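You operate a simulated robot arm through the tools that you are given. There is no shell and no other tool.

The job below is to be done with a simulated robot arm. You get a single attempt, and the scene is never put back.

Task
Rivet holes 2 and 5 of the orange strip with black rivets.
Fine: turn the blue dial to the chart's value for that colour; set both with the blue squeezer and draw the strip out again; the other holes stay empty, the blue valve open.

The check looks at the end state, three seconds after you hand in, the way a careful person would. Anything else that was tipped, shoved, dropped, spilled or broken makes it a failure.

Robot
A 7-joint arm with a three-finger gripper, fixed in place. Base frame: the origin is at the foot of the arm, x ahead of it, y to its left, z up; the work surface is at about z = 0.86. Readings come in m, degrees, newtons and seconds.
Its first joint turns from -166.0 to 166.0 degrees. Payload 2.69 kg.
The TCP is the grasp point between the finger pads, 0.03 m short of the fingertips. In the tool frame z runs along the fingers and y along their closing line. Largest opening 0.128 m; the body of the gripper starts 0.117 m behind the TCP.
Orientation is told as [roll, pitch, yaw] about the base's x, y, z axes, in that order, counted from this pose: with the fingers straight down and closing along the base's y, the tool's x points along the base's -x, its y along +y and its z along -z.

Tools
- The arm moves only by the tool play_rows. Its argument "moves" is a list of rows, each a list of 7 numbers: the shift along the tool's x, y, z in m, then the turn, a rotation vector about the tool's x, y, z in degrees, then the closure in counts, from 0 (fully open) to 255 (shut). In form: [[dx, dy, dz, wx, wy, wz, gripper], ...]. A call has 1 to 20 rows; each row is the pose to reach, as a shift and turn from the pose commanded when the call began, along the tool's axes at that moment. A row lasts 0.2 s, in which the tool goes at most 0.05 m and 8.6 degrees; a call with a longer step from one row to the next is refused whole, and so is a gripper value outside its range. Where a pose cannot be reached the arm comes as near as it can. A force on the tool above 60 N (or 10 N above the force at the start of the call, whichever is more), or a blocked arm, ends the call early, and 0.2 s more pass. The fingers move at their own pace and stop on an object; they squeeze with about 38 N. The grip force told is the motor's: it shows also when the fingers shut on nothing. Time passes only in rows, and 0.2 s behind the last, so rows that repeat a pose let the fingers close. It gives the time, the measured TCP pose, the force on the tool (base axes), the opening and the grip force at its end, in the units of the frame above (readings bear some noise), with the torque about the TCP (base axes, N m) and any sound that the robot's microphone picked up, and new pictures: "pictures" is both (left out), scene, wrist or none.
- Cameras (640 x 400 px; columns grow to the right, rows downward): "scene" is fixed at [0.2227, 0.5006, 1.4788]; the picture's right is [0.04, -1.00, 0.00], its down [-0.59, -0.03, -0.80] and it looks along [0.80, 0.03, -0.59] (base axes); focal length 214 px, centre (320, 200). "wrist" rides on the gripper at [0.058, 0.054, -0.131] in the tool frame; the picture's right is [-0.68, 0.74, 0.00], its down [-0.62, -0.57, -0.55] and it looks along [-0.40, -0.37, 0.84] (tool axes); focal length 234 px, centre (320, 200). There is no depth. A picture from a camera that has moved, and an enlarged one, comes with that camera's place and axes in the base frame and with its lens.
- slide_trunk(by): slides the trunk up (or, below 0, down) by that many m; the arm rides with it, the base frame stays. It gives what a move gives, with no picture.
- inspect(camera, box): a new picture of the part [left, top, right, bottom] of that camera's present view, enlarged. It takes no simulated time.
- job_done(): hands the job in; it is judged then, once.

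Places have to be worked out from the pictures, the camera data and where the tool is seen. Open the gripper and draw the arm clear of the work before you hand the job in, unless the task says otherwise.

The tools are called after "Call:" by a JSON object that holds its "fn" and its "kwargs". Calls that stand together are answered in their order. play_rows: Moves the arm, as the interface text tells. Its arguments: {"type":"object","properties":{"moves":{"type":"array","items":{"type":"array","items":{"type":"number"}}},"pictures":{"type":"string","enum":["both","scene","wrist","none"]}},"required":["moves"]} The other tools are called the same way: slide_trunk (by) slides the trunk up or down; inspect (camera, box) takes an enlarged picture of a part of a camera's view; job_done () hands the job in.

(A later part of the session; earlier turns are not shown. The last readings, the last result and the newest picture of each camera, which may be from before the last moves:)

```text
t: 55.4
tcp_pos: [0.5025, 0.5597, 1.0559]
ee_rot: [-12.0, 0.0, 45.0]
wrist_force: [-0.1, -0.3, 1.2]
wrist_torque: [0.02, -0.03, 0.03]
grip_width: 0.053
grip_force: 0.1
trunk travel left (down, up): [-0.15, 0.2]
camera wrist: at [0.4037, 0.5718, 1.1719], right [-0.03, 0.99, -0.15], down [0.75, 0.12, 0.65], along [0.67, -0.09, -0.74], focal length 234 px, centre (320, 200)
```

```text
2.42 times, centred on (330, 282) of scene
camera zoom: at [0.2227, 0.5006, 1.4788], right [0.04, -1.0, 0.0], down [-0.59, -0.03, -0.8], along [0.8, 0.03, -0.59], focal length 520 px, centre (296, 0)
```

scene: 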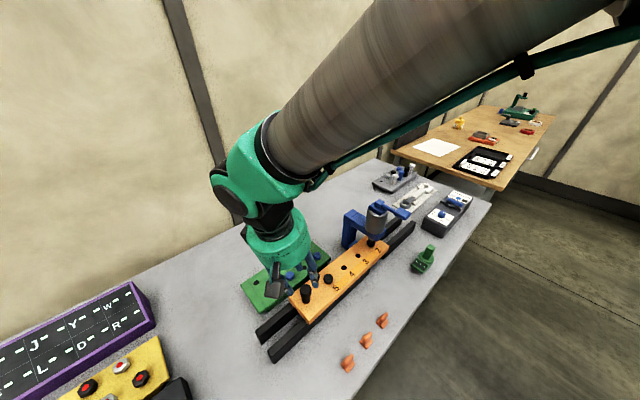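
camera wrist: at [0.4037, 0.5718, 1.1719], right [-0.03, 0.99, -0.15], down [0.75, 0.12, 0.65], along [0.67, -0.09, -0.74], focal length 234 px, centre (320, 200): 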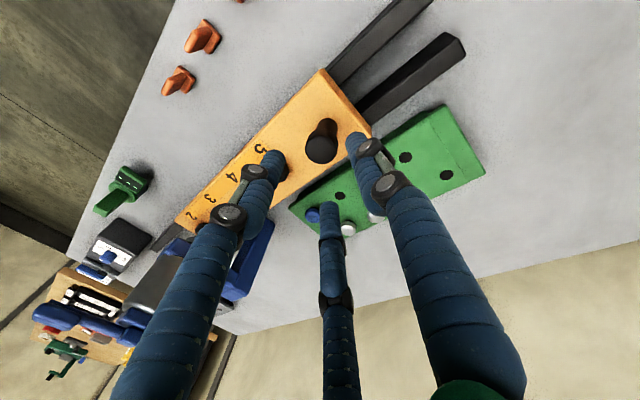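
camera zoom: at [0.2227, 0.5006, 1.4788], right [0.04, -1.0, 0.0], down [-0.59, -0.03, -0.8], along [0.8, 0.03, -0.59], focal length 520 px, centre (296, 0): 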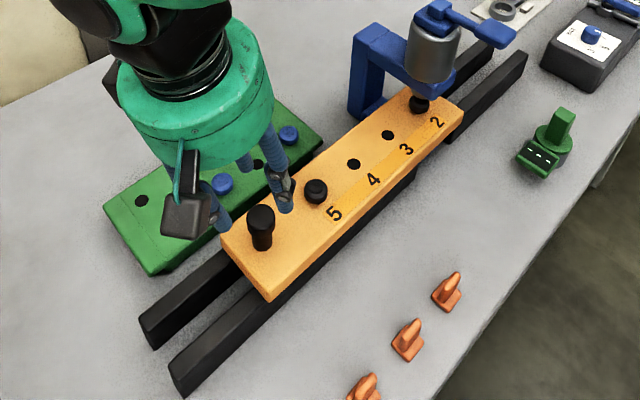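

After opening, the strip crept back about 1.5 mm, so rivet 2 is now about 2.8 mm short. I close the fingers, go behind the knob and nudge it forward from there, so nothing drags it on release.

Call:
{"fn": "play_rows", "kwargs": {"moves": [[0.0008, 0.03, 0.0, 0, 0, 0, 255], [0.0016, 0.0444, 0.01, 0, 0, 0, 255], [0.0016, 0.0444, 0.03, 0, 0, 0, 255], [0.0016, 0.0444, 0.058, 0, 0, 0, 255], [0.0016, 0.0444, 0.058, 0, 0, 0, 255]], "pictures": "wrist"}}

Call:
{"fn": "inspect", "kwargs": {"camera": "wrist", "box": [250, 80, 390, 220]}}

Call:
{"fn": "inspect", "kwargs": {"camera": "scene", "box": [280, 260, 350, 330]}}

```text
t: 56.6
tcp_pos: [0.4795, 0.5797, 0.9882]
ee_rot: [-12.0, 0.1, 45.0]
wrist_force: [0.9, -0.4, -0.2]
wrist_torque: [-0.04, 0.02, 0.01]
grip_width: 0.0022
grip_force: 31.2
trunk travel left (down, up): [-0.15, 0.2]
camera wrist: at [0.3816, 0.593, 1.105], right [-0.03, 0.99, -0.15], down [0.75, 0.13, 0.65], along [0.67, -0.09, -0.74], focal length 234 px, centre (320, 200)
```

wrist: 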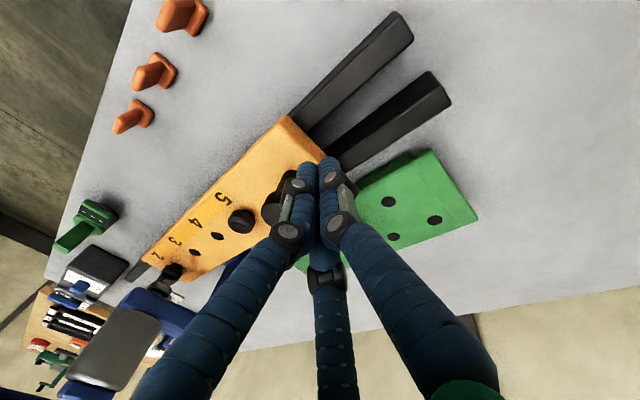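

```text
2.86 times, centred on (320, 150) of wrist
camera zoom: at [0.3816, 0.593, 1.105], right [-0.03, 0.99, -0.15], down [0.75, 0.13, 0.65], along [0.67, -0.09, -0.74], focal length 669 px, centre (320, 343)
```

zoom: 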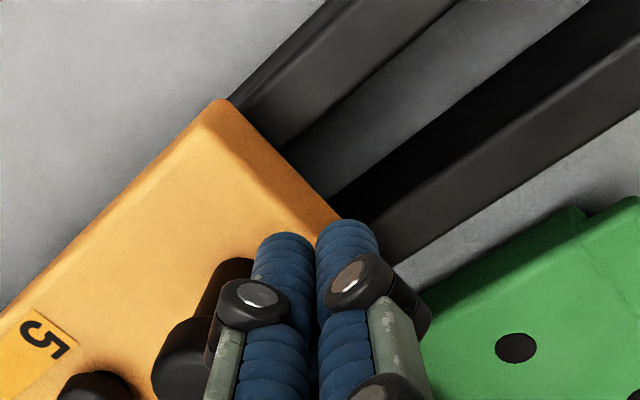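

```text
5.71 times, centred on (315, 295) of scene
camera zoom: at [0.2227, 0.5006, 1.4788], right [0.04, -1.0, 0.0], down [-0.59, -0.03, -0.8], along [0.8, 0.03, -0.59], focal length 1226 px, centre (349, -343)
```

zoom: 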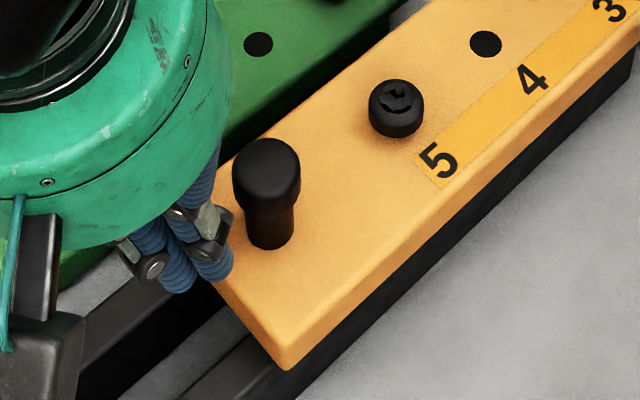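

The closed fingers are right behind the knob. I advance 14 mm toward contact and check force and rivet position.

Call:
{"fn": "play_rows", "kwargs": {"moves": [[-0.0007, -0.0049, 0.001, 0, 0, 0, 255], [-0.0007, -0.0098, 0.0021, 0, 0, 0, 255], [-0.0007, -0.0137, 0.0029, 0, 0, 0, 255], [-0.0007, -0.0137, 0.0029, 0, 0, 0, 255]], "pictures": "none"}}

Call:
{"fn": "inspect", "kwargs": {"camera": "scene", "box": [366, 228, 386, 248]}}

Call:
{"fn": "inspect", "kwargs": {"camera": "scene", "box": [280, 260, 350, 330]}}

```text
t: 57.6
tcp_pos: [0.4901, 0.5697, 0.9891]
ee_rot: [-12.0, 0.0, 45.0]
wrist_force: [0.5, 0.6, 0.2]
wrist_torque: [0.04, 0.02, 0.02]
grip_width: 0.0022
grip_force: 31.1
trunk travel left (down, up): [-0.15, 0.2]
```

```text
16.00 times, centred on (376, 238) of scene
camera zoom: at [0.2227, 0.5006, 1.4788], right [0.04, -1.0, 0.0], down [-0.59, -0.03, -0.8], along [0.8, 0.03, -0.59], focal length 3432 px, centre (-576, -408)
```

zoom: 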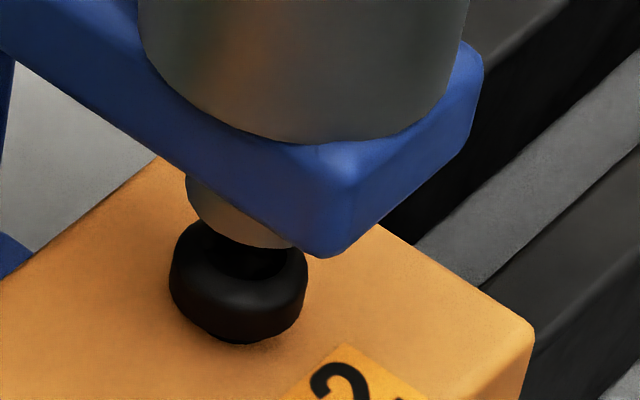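

```text
5.71 times, centred on (315, 295) of scene
camera zoom: at [0.2227, 0.5006, 1.4788], right [0.04, -1.0, 0.0], down [-0.59, -0.03, -0.8], along [0.8, 0.03, -0.59], focal length 1226 px, centre (349, -343)
```

zoom: 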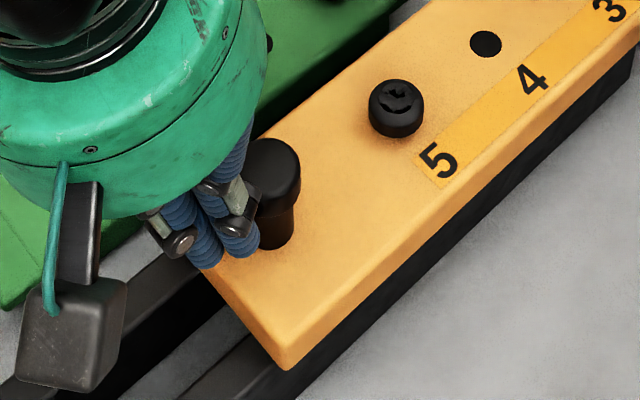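

Just short of contact still. I advance another 5 mm in small steps.

Call:
{"fn": "play_rows", "kwargs": {"moves": [[0, -0.002, 0.0004, 0, 0, 0, 255], [0, -0.0035, 0.0007, 0, 0, 0, 255], [0, -0.0049, 0.001, 0, 0, 0, 255], [0, -0.0049, 0.001, 0, 0, 0, 255]], "pictures": "none"}}

Call:
{"fn": "inspect", "kwargs": {"camera": "scene", "box": [366, 228, 386, 248]}}

```text
t: 58.6
tcp_pos: [0.4924, 0.5668, 0.9896]
ee_rot: [-12.0, 0.0, 45.0]
wrist_force: [-2.5, 6.7, -1.0]
wrist_torque: [0.09, 0.06, 0.07]
grip_width: 0.0022
grip_force: 31.6
trunk travel left (down, up): [-0.15, 0.2]
```

```text
16.00 times, centred on (376, 238) of scene
camera zoom: at [0.2227, 0.5006, 1.4788], right [0.04, -1.0, 0.0], down [-0.59, -0.03, -0.8], along [0.8, 0.03, -0.59], focal length 3432 px, centre (-576, -408)
```

zoom: 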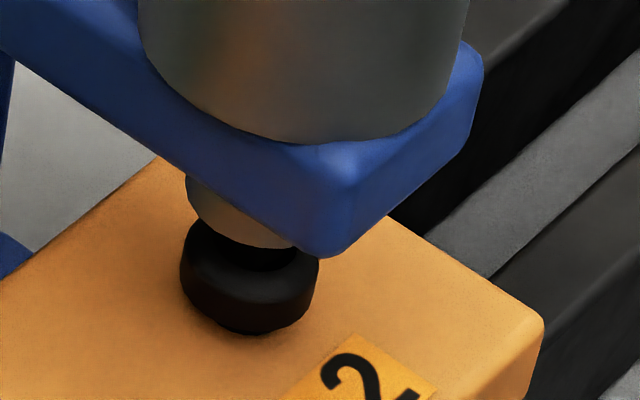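

Rivet 2 is now within about half a millimetre of the mean ram axis. I back off from the knob, rise, and check that the strip stays put.

Call:
{"fn": "play_rows", "kwargs": {"moves": [[0, 0.015, -0.0032, 0, 0, 0, 255], [0, 0.03, -0.0064, 0, 0, 0, 255], [0, 0.0217, -0.0455, 0, 0, 0, 255], [0, 0.0123, -0.0896, 0, 0, 0, 255], [0, 0.003, -0.1336, 0, 0, 0, 255], [0, -0.0064, -0.1776, 0, 0, 0, 255], [0, -0.0116, -0.202, 0, 0, 0, 255], [0, -0.0116, -0.202, 0, 0, 0, 255]], "pictures": "scene"}}

Call:
{"fn": "inspect", "kwargs": {"camera": "scene", "box": [366, 228, 386, 248]}}

```text
t: 60.4
tcp_pos: [0.4711, 0.5883, 1.1901]
ee_rot: [-11.9, 0.0, 44.9]
wrist_force: [0.0, 0.3, -0.8]
wrist_torque: [-0.01, 0.04, 0.03]
grip_width: 0.0023
grip_force: 31.3
trunk travel left (down, up): [-0.15, 0.2]
```

scene: 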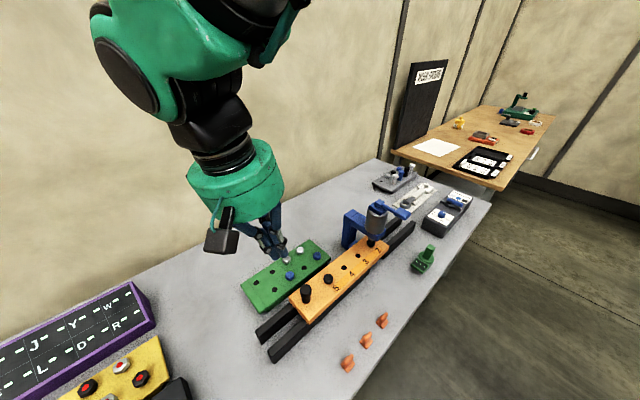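

```text
16.00 times, centred on (376, 238) of scene
camera zoom: at [0.2227, 0.5006, 1.4788], right [0.04, -1.0, 0.0], down [-0.59, -0.03, -0.8], along [0.8, 0.03, -0.59], focal length 3432 px, centre (-576, -408)
```

zoom: 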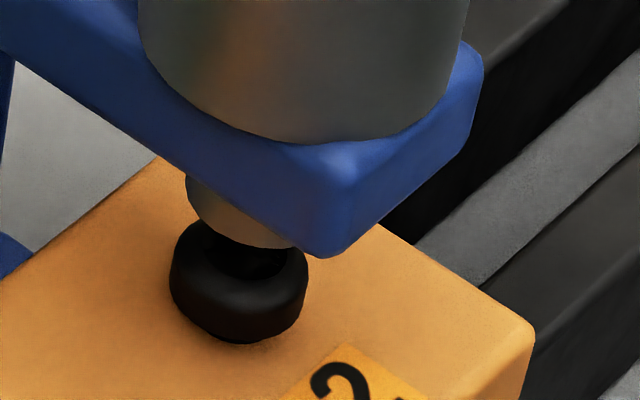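

The strip settled back to exactly the same place as before, so it clicks into an index position there (travel 0.100 m) – hole 2 is indexed under the ram. Now I go above the lever pad near (0.657, 0.305), bringing the hand upright again.

Call:
{"fn": "play_rows", "kwargs": {"moves": [[0.0086, -0.0407, 0.008, -6, 0, 0, 255], [0.0172, -0.0814, 0.016, -12, 0, 0, 255], [0.0258, -0.1221, 0.024, -12, 0, 0, 255], [0.0345, -0.1628, 0.032, -12, 0, 0, 255], [0.0431, -0.2034, 0.04, -12, 0, 0, 255], [0.0517, -0.2441, 0.048, -12, 0, 0, 255], [0.0603, -0.2848, 0.056, -12, 0, 0, 255], [0.0689, -0.3255, 0.064, -12, 0, 0, 255], [0.0689, -0.3255, 0.064, -12, 0, 0, 255]], "pictures": "both"}}

Call:
{"fn": "inspect", "kwargs": {"camera": "wrist", "box": [240, 60, 400, 220]}}

Call:
{"fn": "inspect", "kwargs": {"camera": "scene", "box": [350, 150, 440, 250]}}

```text
t: 62.4
tcp_pos: [0.6571, 0.3033, 1.1946]
ee_rot: [0.1, 0.0, 45.0]
wrist_force: [-0.5, 0.3, 0.8]
wrist_torque: [0.07, 0.04, 0.03]
grip_width: 0.0021
grip_force: 31.5
trunk travel left (down, up): [-0.15, 0.2]
camera wrist: at [0.578, 0.2984, 1.3244], right [-0.04, 1.0, 0.0], down [0.84, 0.04, 0.55], along [0.55, 0.02, -0.84], focal length 234 px, centre (320, 200)
```

scene: 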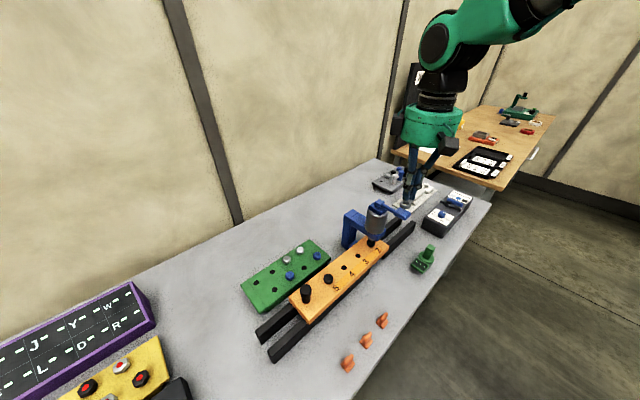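
wrist: 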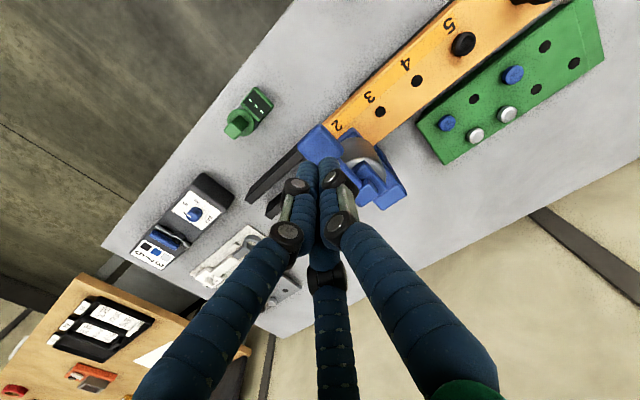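

```text
2.50 times, centred on (320, 140) of wrist
camera zoom: at [0.578, 0.2984, 1.3244], right [-0.04, 1.0, 0.0], down [0.84, 0.04, 0.55], along [0.55, 0.02, -0.84], focal length 585 px, centre (320, 350)
```

zoom: 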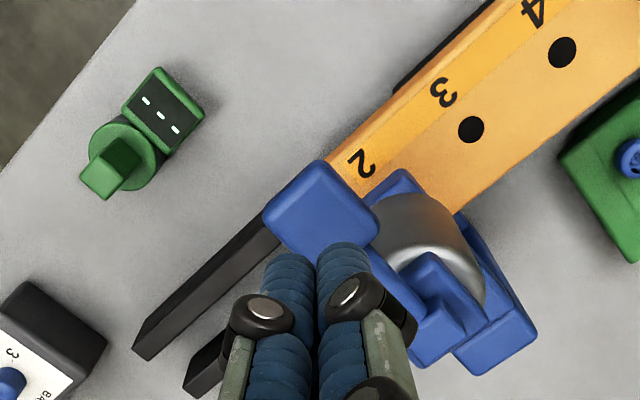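

```text
4.00 times, centred on (395, 200) of scene
camera zoom: at [0.2227, 0.5006, 1.4788], right [0.04, -1.0, 0.0], down [-0.59, -0.03, -0.8], along [0.8, 0.03, -0.59], focal length 858 px, centre (20, 200)
```

zoom: 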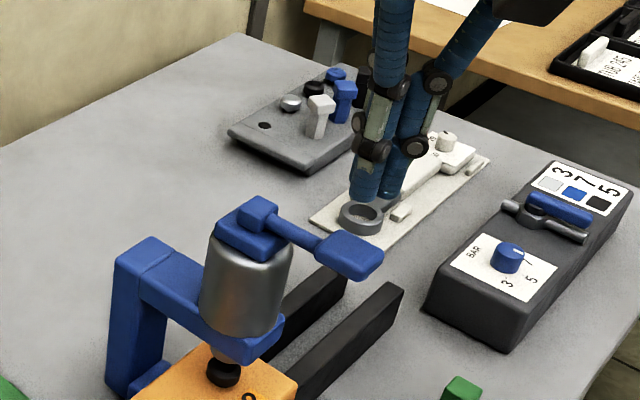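

The closed fingertips are right above the pad. I shift 3 mm toward its centre and come down in small steps to feel the contact.

Call:
{"fn": "play_rows", "kwargs": {"moves": [[0.0021, 0.0021, 0.02, 0, 0, 0, 255], [0.0021, 0.0021, 0.035, 0, 0, 0, 255], [0.0021, 0.0021, 0.042, 0, 0, 0, 255], [0.0021, 0.0021, 0.048, 0, 0, 0, 255], [0.0021, 0.0021, 0.054, 0, 0, 0, 255]], "pictures": "none"}}

Call:
{"fn": "inspect", "kwargs": {"camera": "scene", "box": [350, 170, 430, 260]}}

```text
t: 63.6
tcp_pos: [0.6535, 0.3043, 1.1422]
ee_rot: [-0.1, 0.0, 45.0]
wrist_force: [-1.3, -1.8, 5.2]
wrist_torque: [0.01, -0.1, -0.04]
grip_width: 0.0021
grip_force: 30.9
trunk travel left (down, up): [-0.15, 0.2]
```

```text
4.44 times, centred on (390, 215) of scene
camera zoom: at [0.2227, 0.5006, 1.4788], right [0.04, -1.0, 0.0], down [-0.59, -0.03, -0.8], along [0.8, 0.03, -0.59], focal length 953 px, centre (9, 133)
```

zoom: 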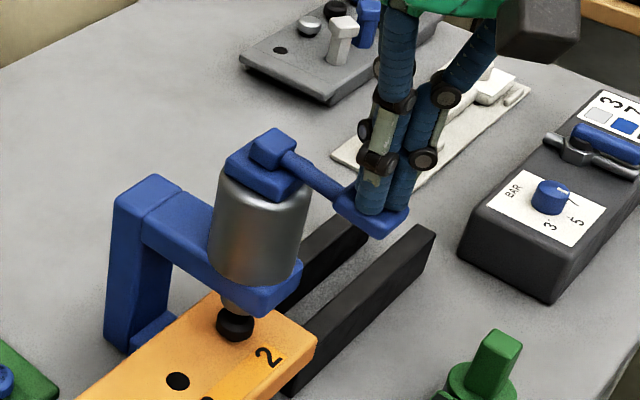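

Contact is made (5 N) and the lever dips. I press on another 2 cm in small steps.

Call:
{"fn": "play_rows", "kwargs": {"moves": [[0, 0, 0.005, 0, 0, 0, 255], [0, 0, 0.01, 0, 0, 0, 255], [0, 0, 0.015, 0, 0, 0, 255], [0, 0, 0.02, 0, 0, 0, 255], [0, 0, 0.02, 0, 0, 0, 255]], "pictures": "none"}}

Call:
{"fn": "inspect", "kwargs": {"camera": "scene", "box": [350, 170, 430, 260]}}

Call:
{"fn": "inspect", "kwargs": {"camera": "scene", "box": [366, 228, 386, 248]}}

```text
t: 64.9
tcp_pos: [0.6556, 0.304, 1.1296]
ee_rot: [-0.3, -0.7, 44.9]
wrist_force: [-12.1, -8.1, 25.9]
wrist_torque: [-0.02, -0.06, -0.05]
grip_width: 0.002
grip_force: 31.0
trunk travel left (down, up): [-0.15, 0.2]
stopped in row 5: the force on the tool passed its limit at 62 N (the readings are from after the stop); the commanded pose is now the measured one
```

```text
4.44 times, centred on (390, 215) of scene
camera zoom: at [0.2227, 0.5006, 1.4788], right [0.04, -1.0, 0.0], down [-0.59, -0.03, -0.8], along [0.8, 0.03, -0.59], focal length 953 px, centre (9, 133)
```

zoom: 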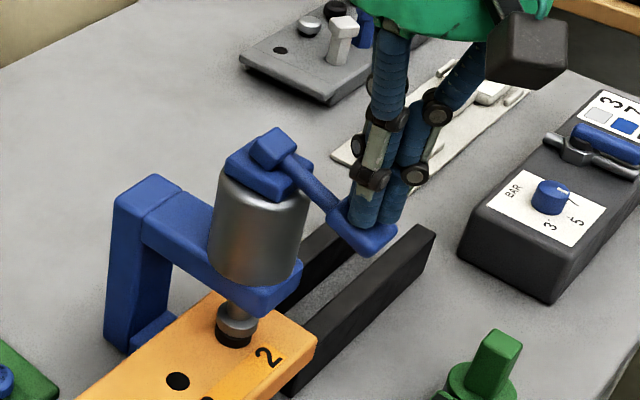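

```text
16.00 times, centred on (376, 238) of scene
camera zoom: at [0.2227, 0.5006, 1.4788], right [0.04, -1.0, 0.0], down [-0.59, -0.03, -0.8], along [0.8, 0.03, -0.59], focal length 3432 px, centre (-576, -408)
```

zoom: 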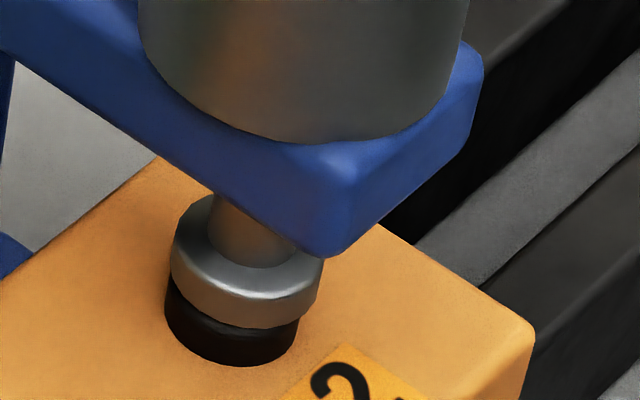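

The ram has come down on rivet 2's head; the force limit stopped me and no sound was reported. I hold a moderate press for about a second to see whether the squeezer acts.

Call:
{"fn": "play_rows", "kwargs": {"moves": [[0, 0, 0.001, 0, 0, 0, 255], [0, 0, 0.0015, 0, 0, 0, 255], [0, 0, 0.0015, 0, 0, 0, 255], [0, 0, 0.0015, 0, 0, 0, 255], [0, 0, 0.0015, 0, 0, 0, 255]], "pictures": "none"}}

Call:
{"fn": "inspect", "kwargs": {"camera": "scene", "box": [366, 228, 386, 248]}}

```text
t: 66.2
tcp_pos: [0.6567, 0.3052, 1.1284]
ee_rot: [-0.3, -1.0, 44.9]
wrist_force: [-12.3, -8.6, 25.2]
wrist_torque: [0.01, -0.07, 0.04]
grip_width: 0.0021
grip_force: 31.4
trunk travel left (down, up): [-0.15, 0.2]
stopped in row 5: the force on the tool passed its limit at 61 N (the readings are from after the stop); the commanded pose is now the measured one
```

```text
16.00 times, centred on (376, 238) of scene
camera zoom: at [0.2227, 0.5006, 1.4788], right [0.04, -1.0, 0.0], down [-0.59, -0.03, -0.8], along [0.8, 0.03, -0.59], focal length 3432 px, centre (-576, -408)
```

zoom: 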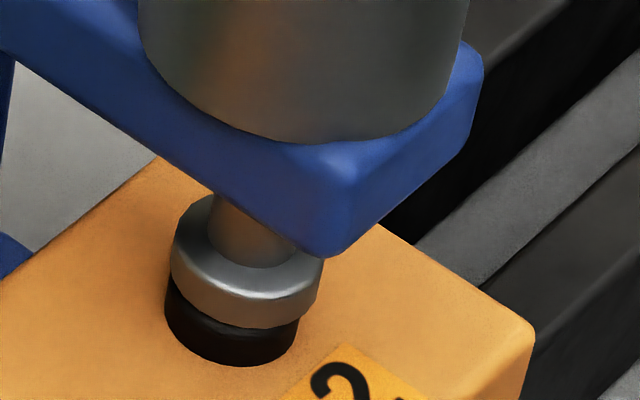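

The lever is at its stop with the ram down. I lift off the lever and look at what became of the rivet.

Call:
{"fn": "play_rows", "kwargs": {"moves": [[0, 0, -0.01, 0, 0, 0, 255], [0, 0, -0.03, 0, 0, 0, 255], [0, 0, -0.06, 0, 0, 0, 255], [0, 0, -0.06, 0, 0, 0, 255], [0, 0, -0.06, 0, 0, 0, 255]], "pictures": "scene"}}

Call:
{"fn": "inspect", "kwargs": {"camera": "scene", "box": [366, 228, 386, 248]}}

Call:
{"fn": "inspect", "kwargs": {"camera": "scene", "box": [345, 190, 425, 270]}}

```text
t: 67.5
tcp_pos: [0.6574, 0.3061, 1.1868]
ee_rot: [-0.2, -0.5, 45.1]
wrist_force: [0.3, 0.5, -0.4]
wrist_torque: [-0.04, 0.01, 0.03]
grip_width: 0.0019
grip_force: 31.2
trunk travel left (down, up): [-0.15, 0.2]
```

scene: 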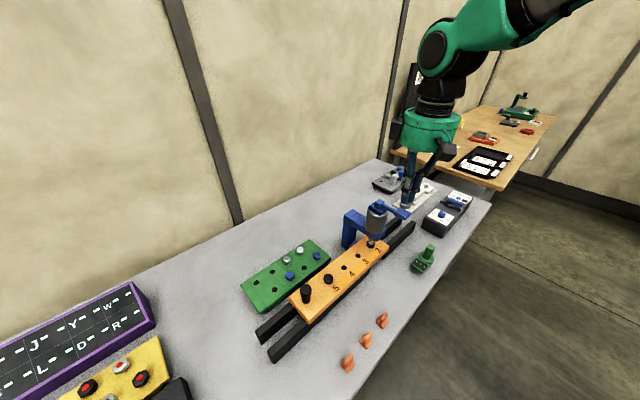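

```text
16.00 times, centred on (376, 238) of scene
camera zoom: at [0.2227, 0.5006, 1.4788], right [0.04, -1.0, 0.0], down [-0.59, -0.03, -0.8], along [0.8, 0.03, -0.59], focal length 3432 px, centre (-576, -408)
```

zoom: 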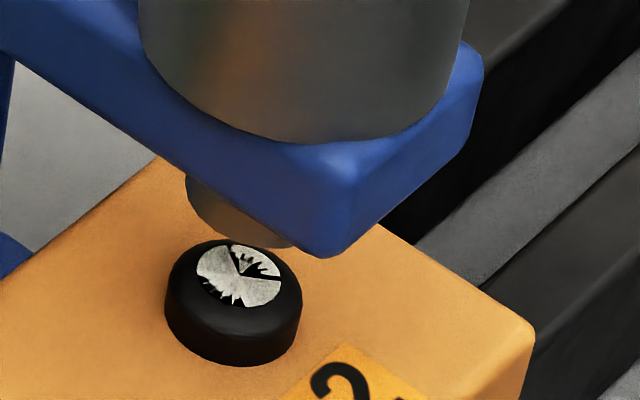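

```text
5.00 times, centred on (385, 230) of scene
camera zoom: at [0.2227, 0.5006, 1.4788], right [0.04, -1.0, 0.0], down [-0.59, -0.03, -0.8], along [0.8, 0.03, -0.59], focal length 1072 px, centre (-5, 50)
```

zoom: 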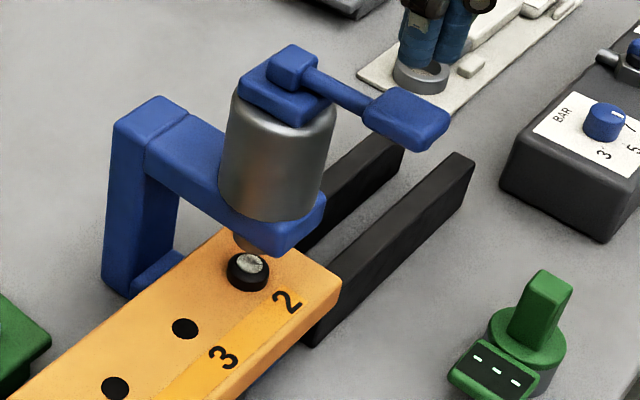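

Rivet 2 now shows a bright, set face and is fully down; the lever has returned. I go back above the knob (now near (0.511, 0.549)), open the fingers and tilt the hand back 12°.

Call:
{"fn": "play_rows", "kwargs": {"moves": [[-0.0098, 0.0393, 0, 0, 0, 0, 255], [-0.0196, 0.0787, 0, 0, 0, 0, 255], [-0.0294, 0.118, 0, 0, 0, 0, 200], [-0.0392, 0.1573, 0, 0, 0, 0, 150], [-0.049, 0.1966, 0, 0, 0, 0, 150], [-0.0588, 0.236, 0, 0, 0, 0, 150], [-0.0686, 0.2753, 0, 0, 0, 0, 150], [-0.0686, 0.2753, 0.04, 5.75, 0.1, 0, 150], [-0.0686, 0.2753, 0.08, 11.5, 0.2, 0, 150], [-0.0686, 0.2753, 0.127, 11.5, 0.2, 0, 150], [-0.0686, 0.2753, 0.127, 11.5, 0.2, 0, 150]], "pictures": "wrist"}}

Call:
{"fn": "inspect", "kwargs": {"camera": "wrist", "box": [250, 80, 390, 220]}}

Call:
{"fn": "inspect", "kwargs": {"camera": "scene", "box": [270, 230, 370, 330]}}

```text
t: 69.8
tcp_pos: [0.5128, 0.5513, 1.0573]
ee_rot: [-11.8, -0.4, 45.0]
wrist_force: [0.2, 0.3, 0.1]
wrist_torque: [-0.04, 0.01, 0.0]
grip_width: 0.0527
grip_force: 0.1
trunk travel left (down, up): [-0.15, 0.2]
camera wrist: at [0.4144, 0.5635, 1.1737], right [-0.03, 0.99, -0.14], down [0.74, 0.12, 0.66], along [0.67, -0.09, -0.74], focal length 234 px, centre (320, 200)
```

wrist: 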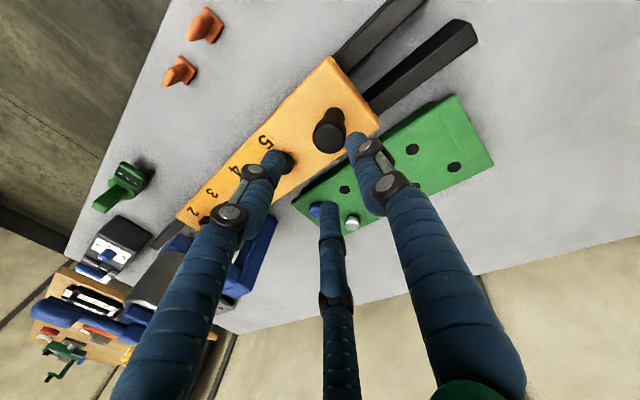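

```text
2.86 times, centred on (320, 150) of wrist
camera zoom: at [0.4144, 0.5635, 1.1737], right [-0.03, 0.99, -0.14], down [0.74, 0.12, 0.66], along [0.67, -0.09, -0.74], focal length 669 px, centre (320, 343)
```

zoom: 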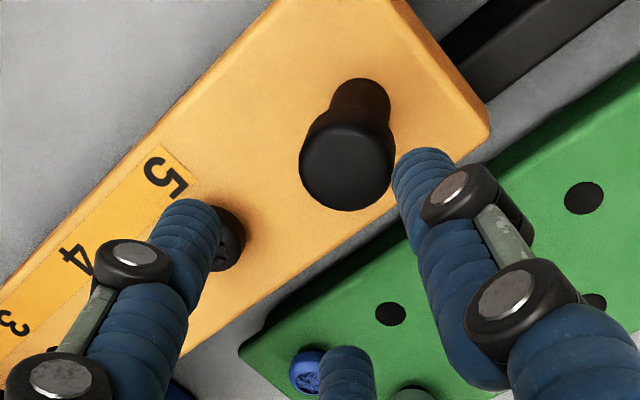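

```text
4.00 times, centred on (320, 280) of scene
camera zoom: at [0.2227, 0.5006, 1.4788], right [0.04, -1.0, 0.0], down [-0.59, -0.03, -0.8], along [0.8, 0.03, -0.59], focal length 858 px, centre (320, -120)
```

zoom: 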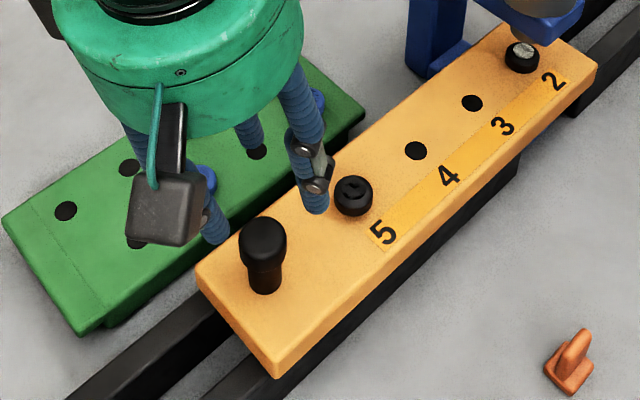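

The knob is right below; I lower onto it (TCP about (0.511, 0.5496, 0.986)) and close.

Call:
{"fn": "play_rows", "kwargs": {"moves": [[0.0013, 0.006, 0.028, 0, 0, 0, 150], [0.0026, 0.011, 0.052, 0, 0, 0, 150], [0.0026, 0.015, 0.0697, 0, 0, 0, 150], [0.0026, 0.015, 0.0697, 0, 0, 0, 150], [0.0026, 0.015, 0.0697, 0, 0, 0, 200], [0.0026, 0.015, 0.0697, 0, 0, 0, 255], [0.0026, 0.015, 0.0697, 0, 0, 0, 255], [0.0026, 0.015, 0.0697, 0, 0, 0, 255]], "pictures": "none"}}

Call:
{"fn": "inspect", "kwargs": {"camera": "wrist", "box": [250, 80, 390, 220]}}

Call:
{"fn": "inspect", "kwargs": {"camera": "scene", "box": [270, 220, 400, 330]}}

```text
t: 71.7
tcp_pos: [0.5122, 0.55, 0.9878]
ee_rot: [-11.7, -0.5, 45.0]
wrist_force: [8.9, 12.6, -4.5]
wrist_torque: [0.87, 0.18, 0.0]
grip_width: 0.0286
grip_force: 45.6
trunk travel left (down, up): [-0.15, 0.2]
```

```text
2.86 times, centred on (320, 150) of wrist
camera zoom: at [0.4127, 0.5619, 1.1031], right [-0.03, 0.99, -0.14], down [0.74, 0.12, 0.66], along [0.67, -0.09, -0.74], focal length 669 px, centre (320, 343)
```

zoom: 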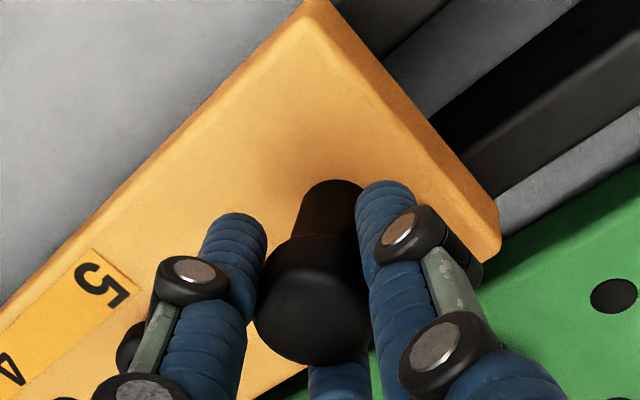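

```text
3.64 times, centred on (335, 275) of scene
camera zoom: at [0.2227, 0.5006, 1.4788], right [0.04, -1.0, 0.0], down [-0.59, -0.03, -0.8], along [0.8, 0.03, -0.59], focal length 780 px, centre (266, -73)
```

zoom: 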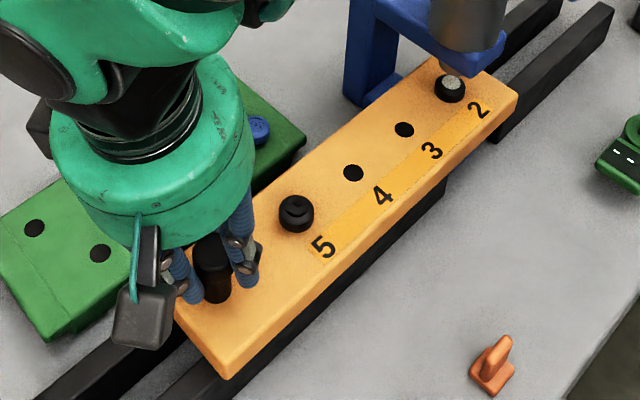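

Gripped again, with about 15 N of sideways load, which I relieve while pushing. I push 10 cm along the rails and check.

Call:
{"fn": "play_rows", "kwargs": {"moves": [[-0.0013, -0.01, 0.0021, 0, 0, 0, 255], [-0.0013, -0.022, 0.0047, 0, 0, 0, 255], [-0.0013, -0.0342, 0.0073, 0, 0, 0, 255], [-0.0013, -0.0489, 0.0104, 0, 0, 0, 255], [-0.0013, -0.0636, 0.0135, 0, 0, 0, 255], [-0.0013, -0.0782, 0.0166, 0, 0, 0, 255], [-0.0013, -0.088, 0.0187, 0, 0, 0, 255], [-0.0013, -0.0978, 0.0208, 0, 0, 0, 255], [-0.0013, -0.0978, 0.0208, 0, 0, 0, 255]], "pictures": "scene"}}

Call:
{"fn": "inspect", "kwargs": {"camera": "scene", "box": [300, 190, 430, 310]}}

```text
t: 73.7
tcp_pos: [0.5826, 0.4793, 0.9879]
ee_rot: [-11.7, -0.6, 45.1]
wrist_force: [3.8, 2.4, 5.0]
wrist_torque: [0.37, 0.4, -0.01]
grip_width: 0.0289
grip_force: 44.0
trunk travel left (down, up): [-0.15, 0.2]
```

scene: 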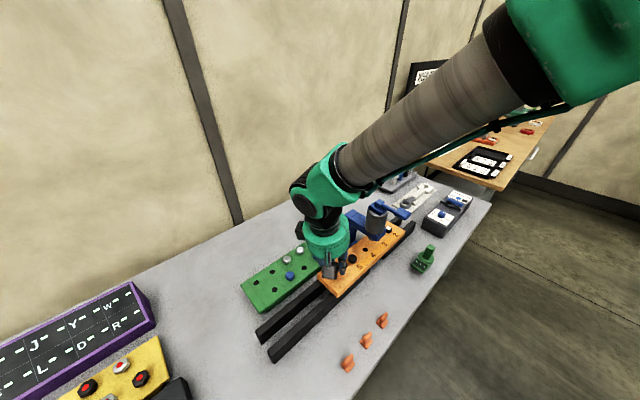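

```text
3.33 times, centred on (365, 250) of scene
camera zoom: at [0.2227, 0.5006, 1.4788], right [0.04, -1.0, 0.0], down [-0.59, -0.03, -0.8], along [0.8, 0.03, -0.59], focal length 715 px, centre (170, 33)
```

zoom: 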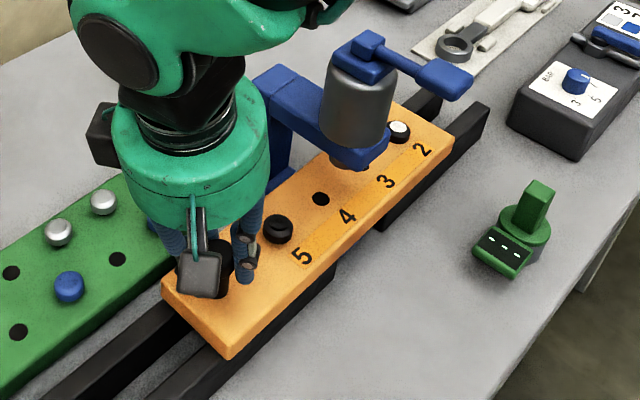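

Passing hole 3 and 4 goes smoothly and the hand is clear of the frame. I push another 7 cm and check clearance.

Call:
{"fn": "play_rows", "kwargs": {"moves": [[0, -0.0127, 0.0027, 0, 0, 0, 255], [0, -0.0254, 0.0054, 0, 0, 0, 255], [0, -0.0382, 0.0081, 0, 0, 0, 255], [0, -0.0509, 0.0108, 0, 0, 0, 255], [0, -0.0607, 0.0129, 0, 0, 0, 255], [0, -0.0685, 0.0146, 0, 0, 0, 255], [0, -0.0685, 0.0146, 0, 0, 0, 255]], "pictures": "none"}}

Call:
{"fn": "inspect", "kwargs": {"camera": "scene", "box": [310, 190, 430, 300]}}

Call:
{"fn": "inspect", "kwargs": {"camera": "scene", "box": [355, 228, 390, 258]}}

```text
t: 75.2
tcp_pos: [0.6316, 0.4291, 0.9879]
ee_rot: [-11.7, -0.5, 45.0]
wrist_force: [4.3, 2.0, 10.6]
wrist_torque: [0.23, 0.43, -0.02]
grip_width: 0.029
grip_force: 45.0
trunk travel left (down, up): [-0.15, 0.2]
```

```text
3.64 times, centred on (370, 245) of scene
camera zoom: at [0.2227, 0.5006, 1.4788], right [0.04, -1.0, 0.0], down [-0.59, -0.03, -0.8], along [0.8, 0.03, -0.59], focal length 780 px, centre (138, 36)
```

zoom: 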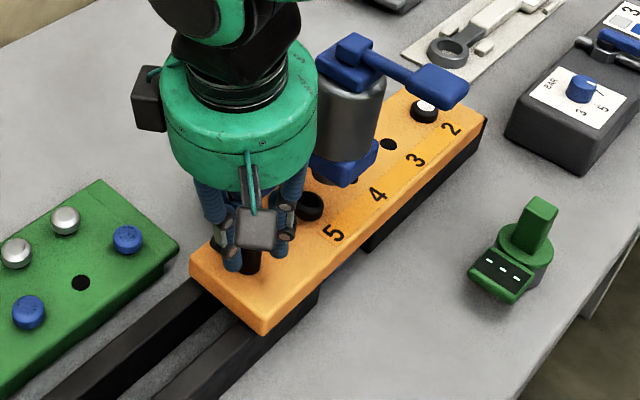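

```text
13.33 times, centred on (372, 243) of scene
camera zoom: at [0.2227, 0.5006, 1.4788], right [0.04, -1.0, 0.0], down [-0.59, -0.03, -0.8], along [0.8, 0.03, -0.59], focal length 2860 px, centre (-380, -373)
```

zoom: 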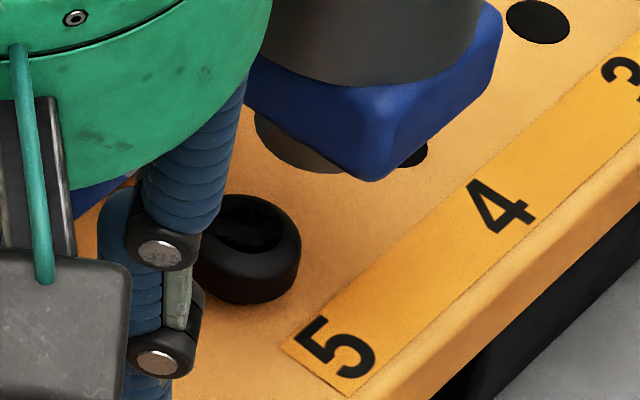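

Only about 2 cm remain for hole 5, and clearance to the squeezer is still over 2 cm. I push the last 21.5 mm, easing the slight downward load.

Call:
{"fn": "play_rows", "kwargs": {"moves": [[0, -0.007, 0.0008, 0, 0, 0, 255], [0, -0.014, 0.0021, 0, 0, 0, 255], [0, -0.021, 0.0034, 0, 0, 0, 255], [0, -0.021, 0.0034, 0, 0, 0, 255]], "pictures": "none"}}

Call:
{"fn": "inspect", "kwargs": {"camera": "scene", "box": [310, 190, 430, 300]}}

Call:
{"fn": "inspect", "kwargs": {"camera": "scene", "box": [366, 228, 386, 248]}}

```text
t: 76.2
tcp_pos: [0.6465, 0.414, 0.9886]
ee_rot: [-11.7, -0.3, 45.0]
wrist_force: [7.0, -2.0, 4.9]
wrist_torque: [0.33, 0.16, -0.05]
grip_width: 0.0286
grip_force: 44.6
trunk travel left (down, up): [-0.15, 0.2]
```

```text
3.64 times, centred on (370, 245) of scene
camera zoom: at [0.2227, 0.5006, 1.4788], right [0.04, -1.0, 0.0], down [-0.59, -0.03, -0.8], along [0.8, 0.03, -0.59], focal length 780 px, centre (138, 36)
```

zoom: 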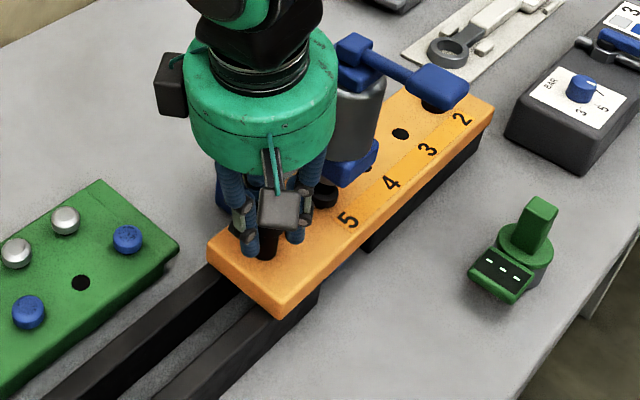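

```text
16.00 times, centred on (376, 238) of scene
camera zoom: at [0.2227, 0.5006, 1.4788], right [0.04, -1.0, 0.0], down [-0.59, -0.03, -0.8], along [0.8, 0.03, -0.59], focal length 3432 px, centre (-576, -408)
```

zoom: 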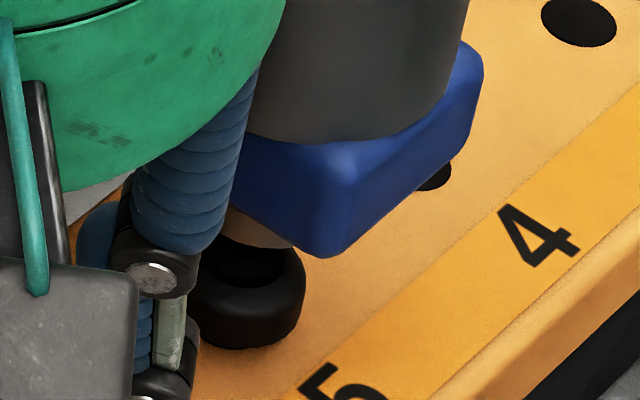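

Rivet 5 now sits where rivet 2 did (within about 0.6 mm). I open the fingers and back off along the tool axis.

Call:
{"fn": "play_rows", "kwargs": {"moves": [[0, 0, 0, 0, 0, 0, 200], [0, 0, 0, 0, 0, 0, 150], [0, 0, 0, 0, 0, 0, 150], [0, 0, -0.03, 0, 0, 0, 150], [0, 0, -0.07, 0, 0, 0, 150], [0, 0.02, -0.11, 0, 0, 0, 150], [0, 0.04, -0.15, 0, 0, 0, 150], [0, 0.04, -0.19, 0, 0, 0, 150], [0, 0.04, -0.19, 0, 0, 0, 150]], "pictures": "scene"}}

Call:
{"fn": "inspect", "kwargs": {"camera": "scene", "box": [366, 228, 386, 248]}}

Call:
{"fn": "inspect", "kwargs": {"camera": "scene", "box": [310, 190, 430, 300]}}

```text
t: 78.2
tcp_pos: [0.5886, 0.4678, 1.1669]
ee_rot: [-11.7, -0.4, 45.0]
wrist_force: [-0.6, -0.3, 0.5]
wrist_torque: [0.04, 0.03, 0.01]
grip_width: 0.0529
grip_force: 0.1
trunk travel left (down, up): [-0.15, 0.2]
```

scene: 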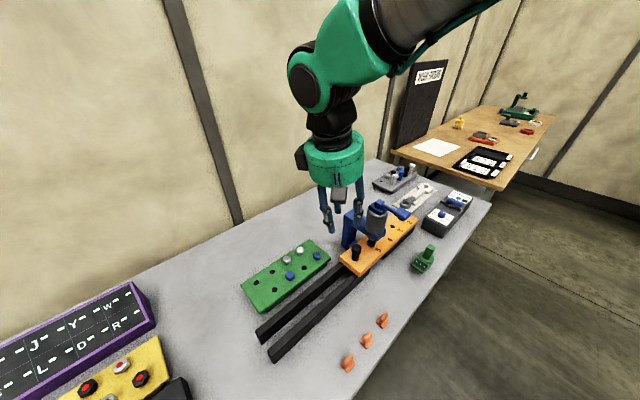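

```text
16.00 times, centred on (376, 238) of scene
camera zoom: at [0.2227, 0.5006, 1.4788], right [0.04, -1.0, 0.0], down [-0.59, -0.03, -0.8], along [0.8, 0.03, -0.59], focal length 3432 px, centre (-576, -408)
```

zoom: 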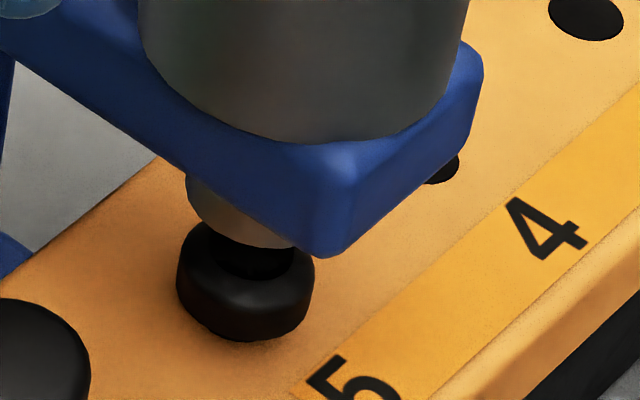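

```text
3.64 times, centred on (370, 245) of scene
camera zoom: at [0.2227, 0.5006, 1.4788], right [0.04, -1.0, 0.0], down [-0.59, -0.03, -0.8], along [0.8, 0.03, -0.59], focal length 780 px, centre (138, 36)
```

zoom: 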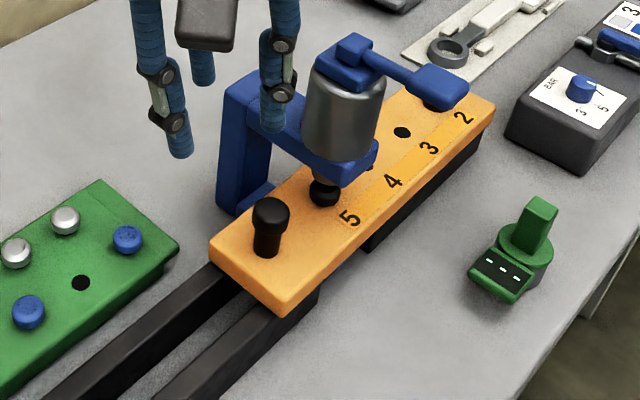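

After release the strip settled with rivet 5 under the ram (about 2 mm further than rivet 2 was, right at the mean ram axis). I return above the lever pad with the fingers closed and upright.

Call:
{"fn": "play_rows", "kwargs": {"moves": [[0, -0.0062, -0.0293, 0, 0, 0, 200], [0.0138, -0.0378, -0.0222, -3, 0, 0, 255], [0.0276, -0.0694, -0.0151, -6, 0, 0, 255], [0.0413, -0.101, -0.008, -9, 0.2, 0, 255], [0.0551, -0.1327, -0.0008, -11.7, 0.4, 0, 255], [0.0689, -0.1643, 0.0063, -11.7, 0.4, 0, 255], [0.0689, -0.1643, 0.0063, -11.7, 0.4, 0, 255]], "pictures": "none"}}

Call:
{"fn": "inspect", "kwargs": {"camera": "wrist", "box": [240, 60, 400, 220]}}

Call:
{"fn": "inspect", "kwargs": {"camera": "scene", "box": [350, 150, 440, 250]}}

```text
t: 79.8
tcp_pos: [0.6561, 0.3028, 1.1917]
ee_rot: [0.1, -0.1, 45.0]
wrist_force: [0.3, 0.2, 0.4]
wrist_torque: [0.06, 0.03, 0.02]
grip_width: 0.0022
grip_force: 31.8
trunk travel left (down, up): [-0.15, 0.2]
```

```text
2.50 times, centred on (320, 140) of wrist
camera zoom: at [0.5767, 0.2982, 1.322], right [-0.04, 1.0, 0.0], down [0.84, 0.03, 0.55], along [0.55, 0.02, -0.84], focal length 585 px, centre (320, 350)
```

zoom: 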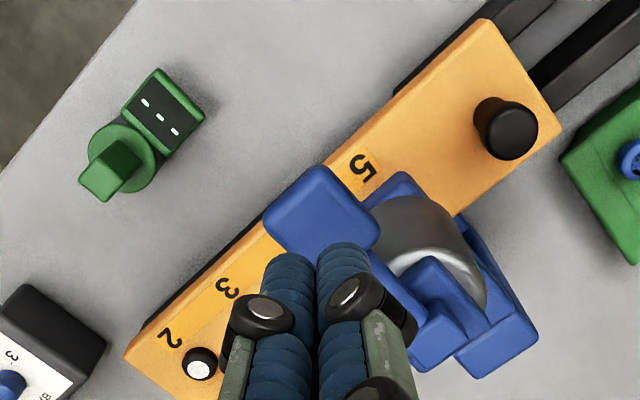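

```text
4.00 times, centred on (395, 200) of scene
camera zoom: at [0.2227, 0.5006, 1.4788], right [0.04, -1.0, 0.0], down [-0.59, -0.03, -0.8], along [0.8, 0.03, -0.59], focal length 858 px, centre (20, 200)
```

zoom: 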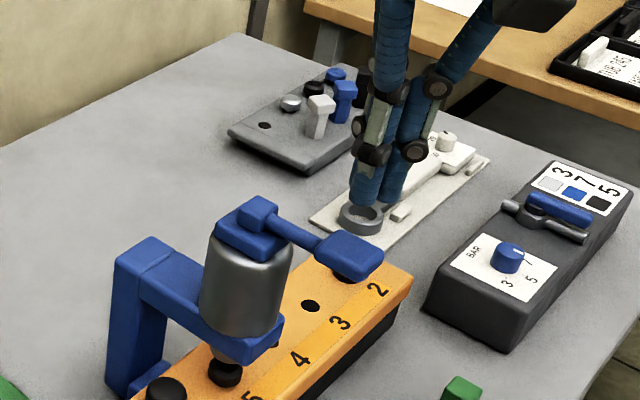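

All is in place. I press the lever the same way as before, slowly, through its whole stroke.

Call:
{"fn": "play_rows", "kwargs": {"moves": [[0.0008, 0.0029, 0.025, 0, 0, 0, 255], [0.0008, 0.0029, 0.042, 0, 0, 0, 255], [0.0008, 0.0029, 0.05, 0, 0, 0, 255], [0.0008, 0.0029, 0.056, 0, 0, 0, 255], [0.0008, 0.0029, 0.061, 0, 0, 0, 255], [0.0008, 0.0029, 0.065, 0, 0, 0, 255], [0.0008, 0.0029, 0.068, 0, 0, 0, 255], [0.0008, 0.0029, 0.07, 0, 0, 0, 255], [0.0008, 0.0029, 0.071, 0, 0, 0, 255]], "pictures": "none"}}

Call:
{"fn": "inspect", "kwargs": {"camera": "scene", "box": [350, 170, 430, 260]}}

Call:
{"fn": "inspect", "kwargs": {"camera": "scene", "box": [366, 228, 386, 248]}}

```text
t: 81.9
tcp_pos: [0.6543, 0.306, 1.1298]
ee_rot: [-0.3, -0.7, 45.0]
wrist_force: [-11.4, -8.0, 24.5]
wrist_torque: [-0.05, -0.11, 0.09]
grip_width: 0.002
grip_force: 31.3
trunk travel left (down, up): [-0.15, 0.2]
stopped in row 9: the force on the tool passed its limit at 62 N (the readings are from after the stop); the commanded pose is now the measured one
```

```text
4.44 times, centred on (390, 215) of scene
camera zoom: at [0.2227, 0.5006, 1.4788], right [0.04, -1.0, 0.0], down [-0.59, -0.03, -0.8], along [0.8, 0.03, -0.59], focal length 953 px, centre (9, 133)
```

zoom: 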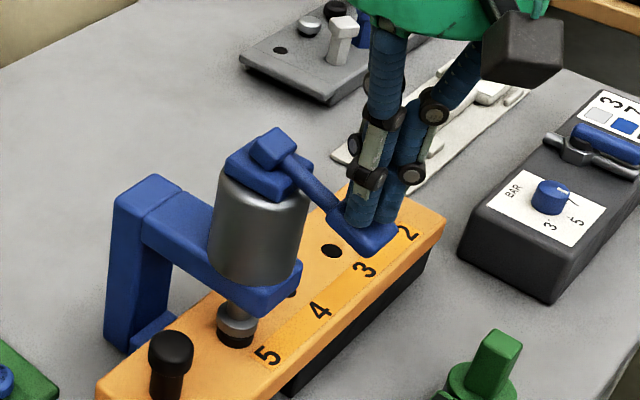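

```text
16.00 times, centred on (376, 238) of scene
camera zoom: at [0.2227, 0.5006, 1.4788], right [0.04, -1.0, 0.0], down [-0.59, -0.03, -0.8], along [0.8, 0.03, -0.59], focal length 3432 px, centre (-576, -408)
```

zoom: 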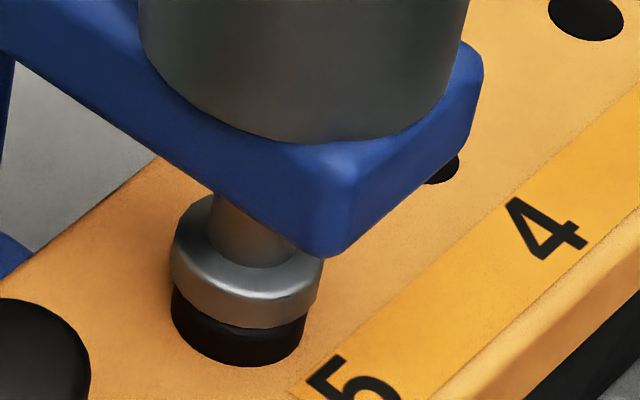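

The ram came down fully on rivet 5. I hold briefly where I am, then lift off the lever and check the rivet.

Call:
{"fn": "play_rows", "kwargs": {"moves": [[0, 0, 0, 0, 0, 0, 255], [0, 0, 0, 0, 0, 0, 255], [0, 0, -0.01, 0, 0, 0, 255], [0, 0, -0.03, 0, 0, 0, 255], [0, 0, -0.065, 0, 0, 0, 255], [0, 0, -0.065, 0, 0, 0, 255], [0, 0, -0.065, 0, 0, 0, 255]], "pictures": "none"}}

Call:
{"fn": "inspect", "kwargs": {"camera": "scene", "box": [366, 228, 386, 248]}}

Call:
{"fn": "inspect", "kwargs": {"camera": "scene", "box": [345, 180, 435, 280]}}

```text
t: 83.5
tcp_pos: [0.6567, 0.3075, 1.191]
ee_rot: [-0.2, -0.4, 44.9]
wrist_force: [0.3, -0.1, 0.2]
wrist_torque: [0.01, 0.02, -0.01]
grip_width: 0.0021
grip_force: 31.7
trunk travel left (down, up): [-0.15, 0.2]
```

```text
16.00 times, centred on (376, 238) of scene
camera zoom: at [0.2227, 0.5006, 1.4788], right [0.04, -1.0, 0.0], down [-0.59, -0.03, -0.8], along [0.8, 0.03, -0.59], focal length 3432 px, centre (-576, -408)
```

zoom: 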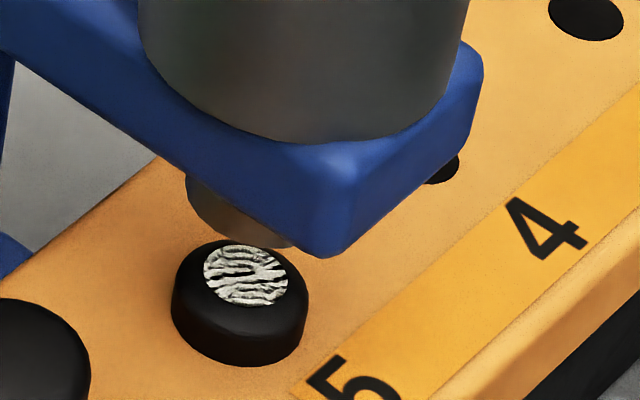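

```text
4.00 times, centred on (390, 230) of scene
camera zoom: at [0.2227, 0.5006, 1.4788], right [0.04, -1.0, 0.0], down [-0.59, -0.03, -0.8], along [0.8, 0.03, -0.59], focal length 858 px, centre (40, 80)
```

zoom: 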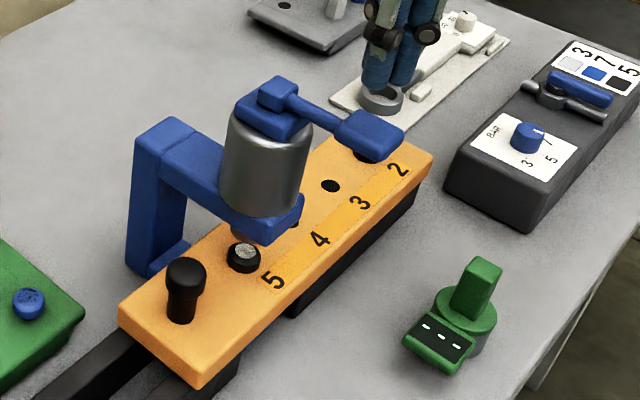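

Rivet 5 is set as well. Now I draw the strip out: I go back behind the squeezer, tilt the hand back and open the fingers for the knob.

Call:
{"fn": "play_rows", "kwargs": {"moves": [[-0.0163, 0.0404, 0, 0, 0, 0, 255], [-0.0326, 0.0808, 0, 3, 0, 0, 255], [-0.0489, 0.1211, 0.008, 6, 0.1, 0, 200], [-0.0652, 0.1615, 0.016, 9, 0.2, 0, 150], [-0.0652, 0.1615, 0.024, 11.7, 0.3, 0, 150], [-0.0652, 0.1615, 0.024, 11.7, 0.3, 0, 150]], "pictures": "none"}}

Call:
{"fn": "inspect", "kwargs": {"camera": "wrist", "box": [220, 40, 420, 200]}}

Call:
{"fn": "inspect", "kwargs": {"camera": "scene", "box": [310, 190, 430, 300]}}

```text
t: 84.9
tcp_pos: [0.5887, 0.4667, 1.1677]
ee_rot: [-11.9, -0.3, 44.8]
wrist_force: [-0.2, 0.1, -0.2]
wrist_torque: [-0.01, -0.03, 0.01]
grip_width: 0.053
grip_force: 0.0
trunk travel left (down, up): [-0.15, 0.2]
```

```text
2.50 times, centred on (320, 120) of wrist
camera zoom: at [0.4899, 0.4808, 1.2827], right [-0.03, 0.99, -0.15], down [0.75, 0.12, 0.66], along [0.67, -0.09, -0.74], focal length 585 px, centre (320, 400)
```

zoom: 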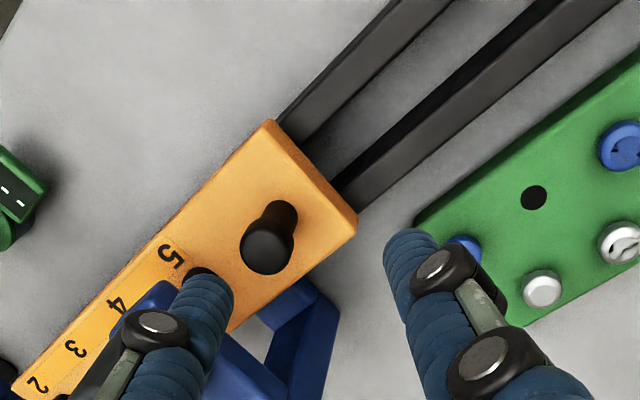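

```text
3.64 times, centred on (370, 245) of scene
camera zoom: at [0.2227, 0.5006, 1.4788], right [0.04, -1.0, 0.0], down [-0.59, -0.03, -0.8], along [0.8, 0.03, -0.59], focal length 780 px, centre (138, 36)
```

zoom: 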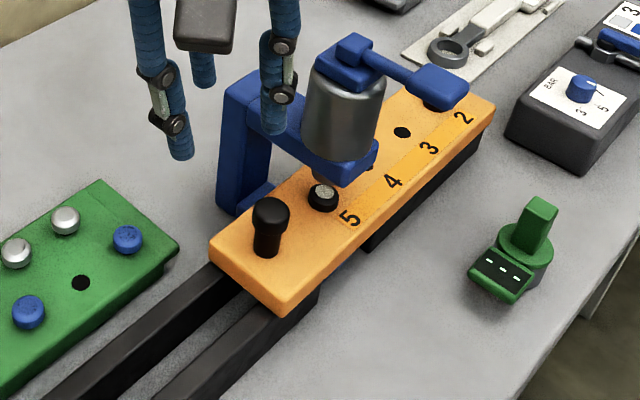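

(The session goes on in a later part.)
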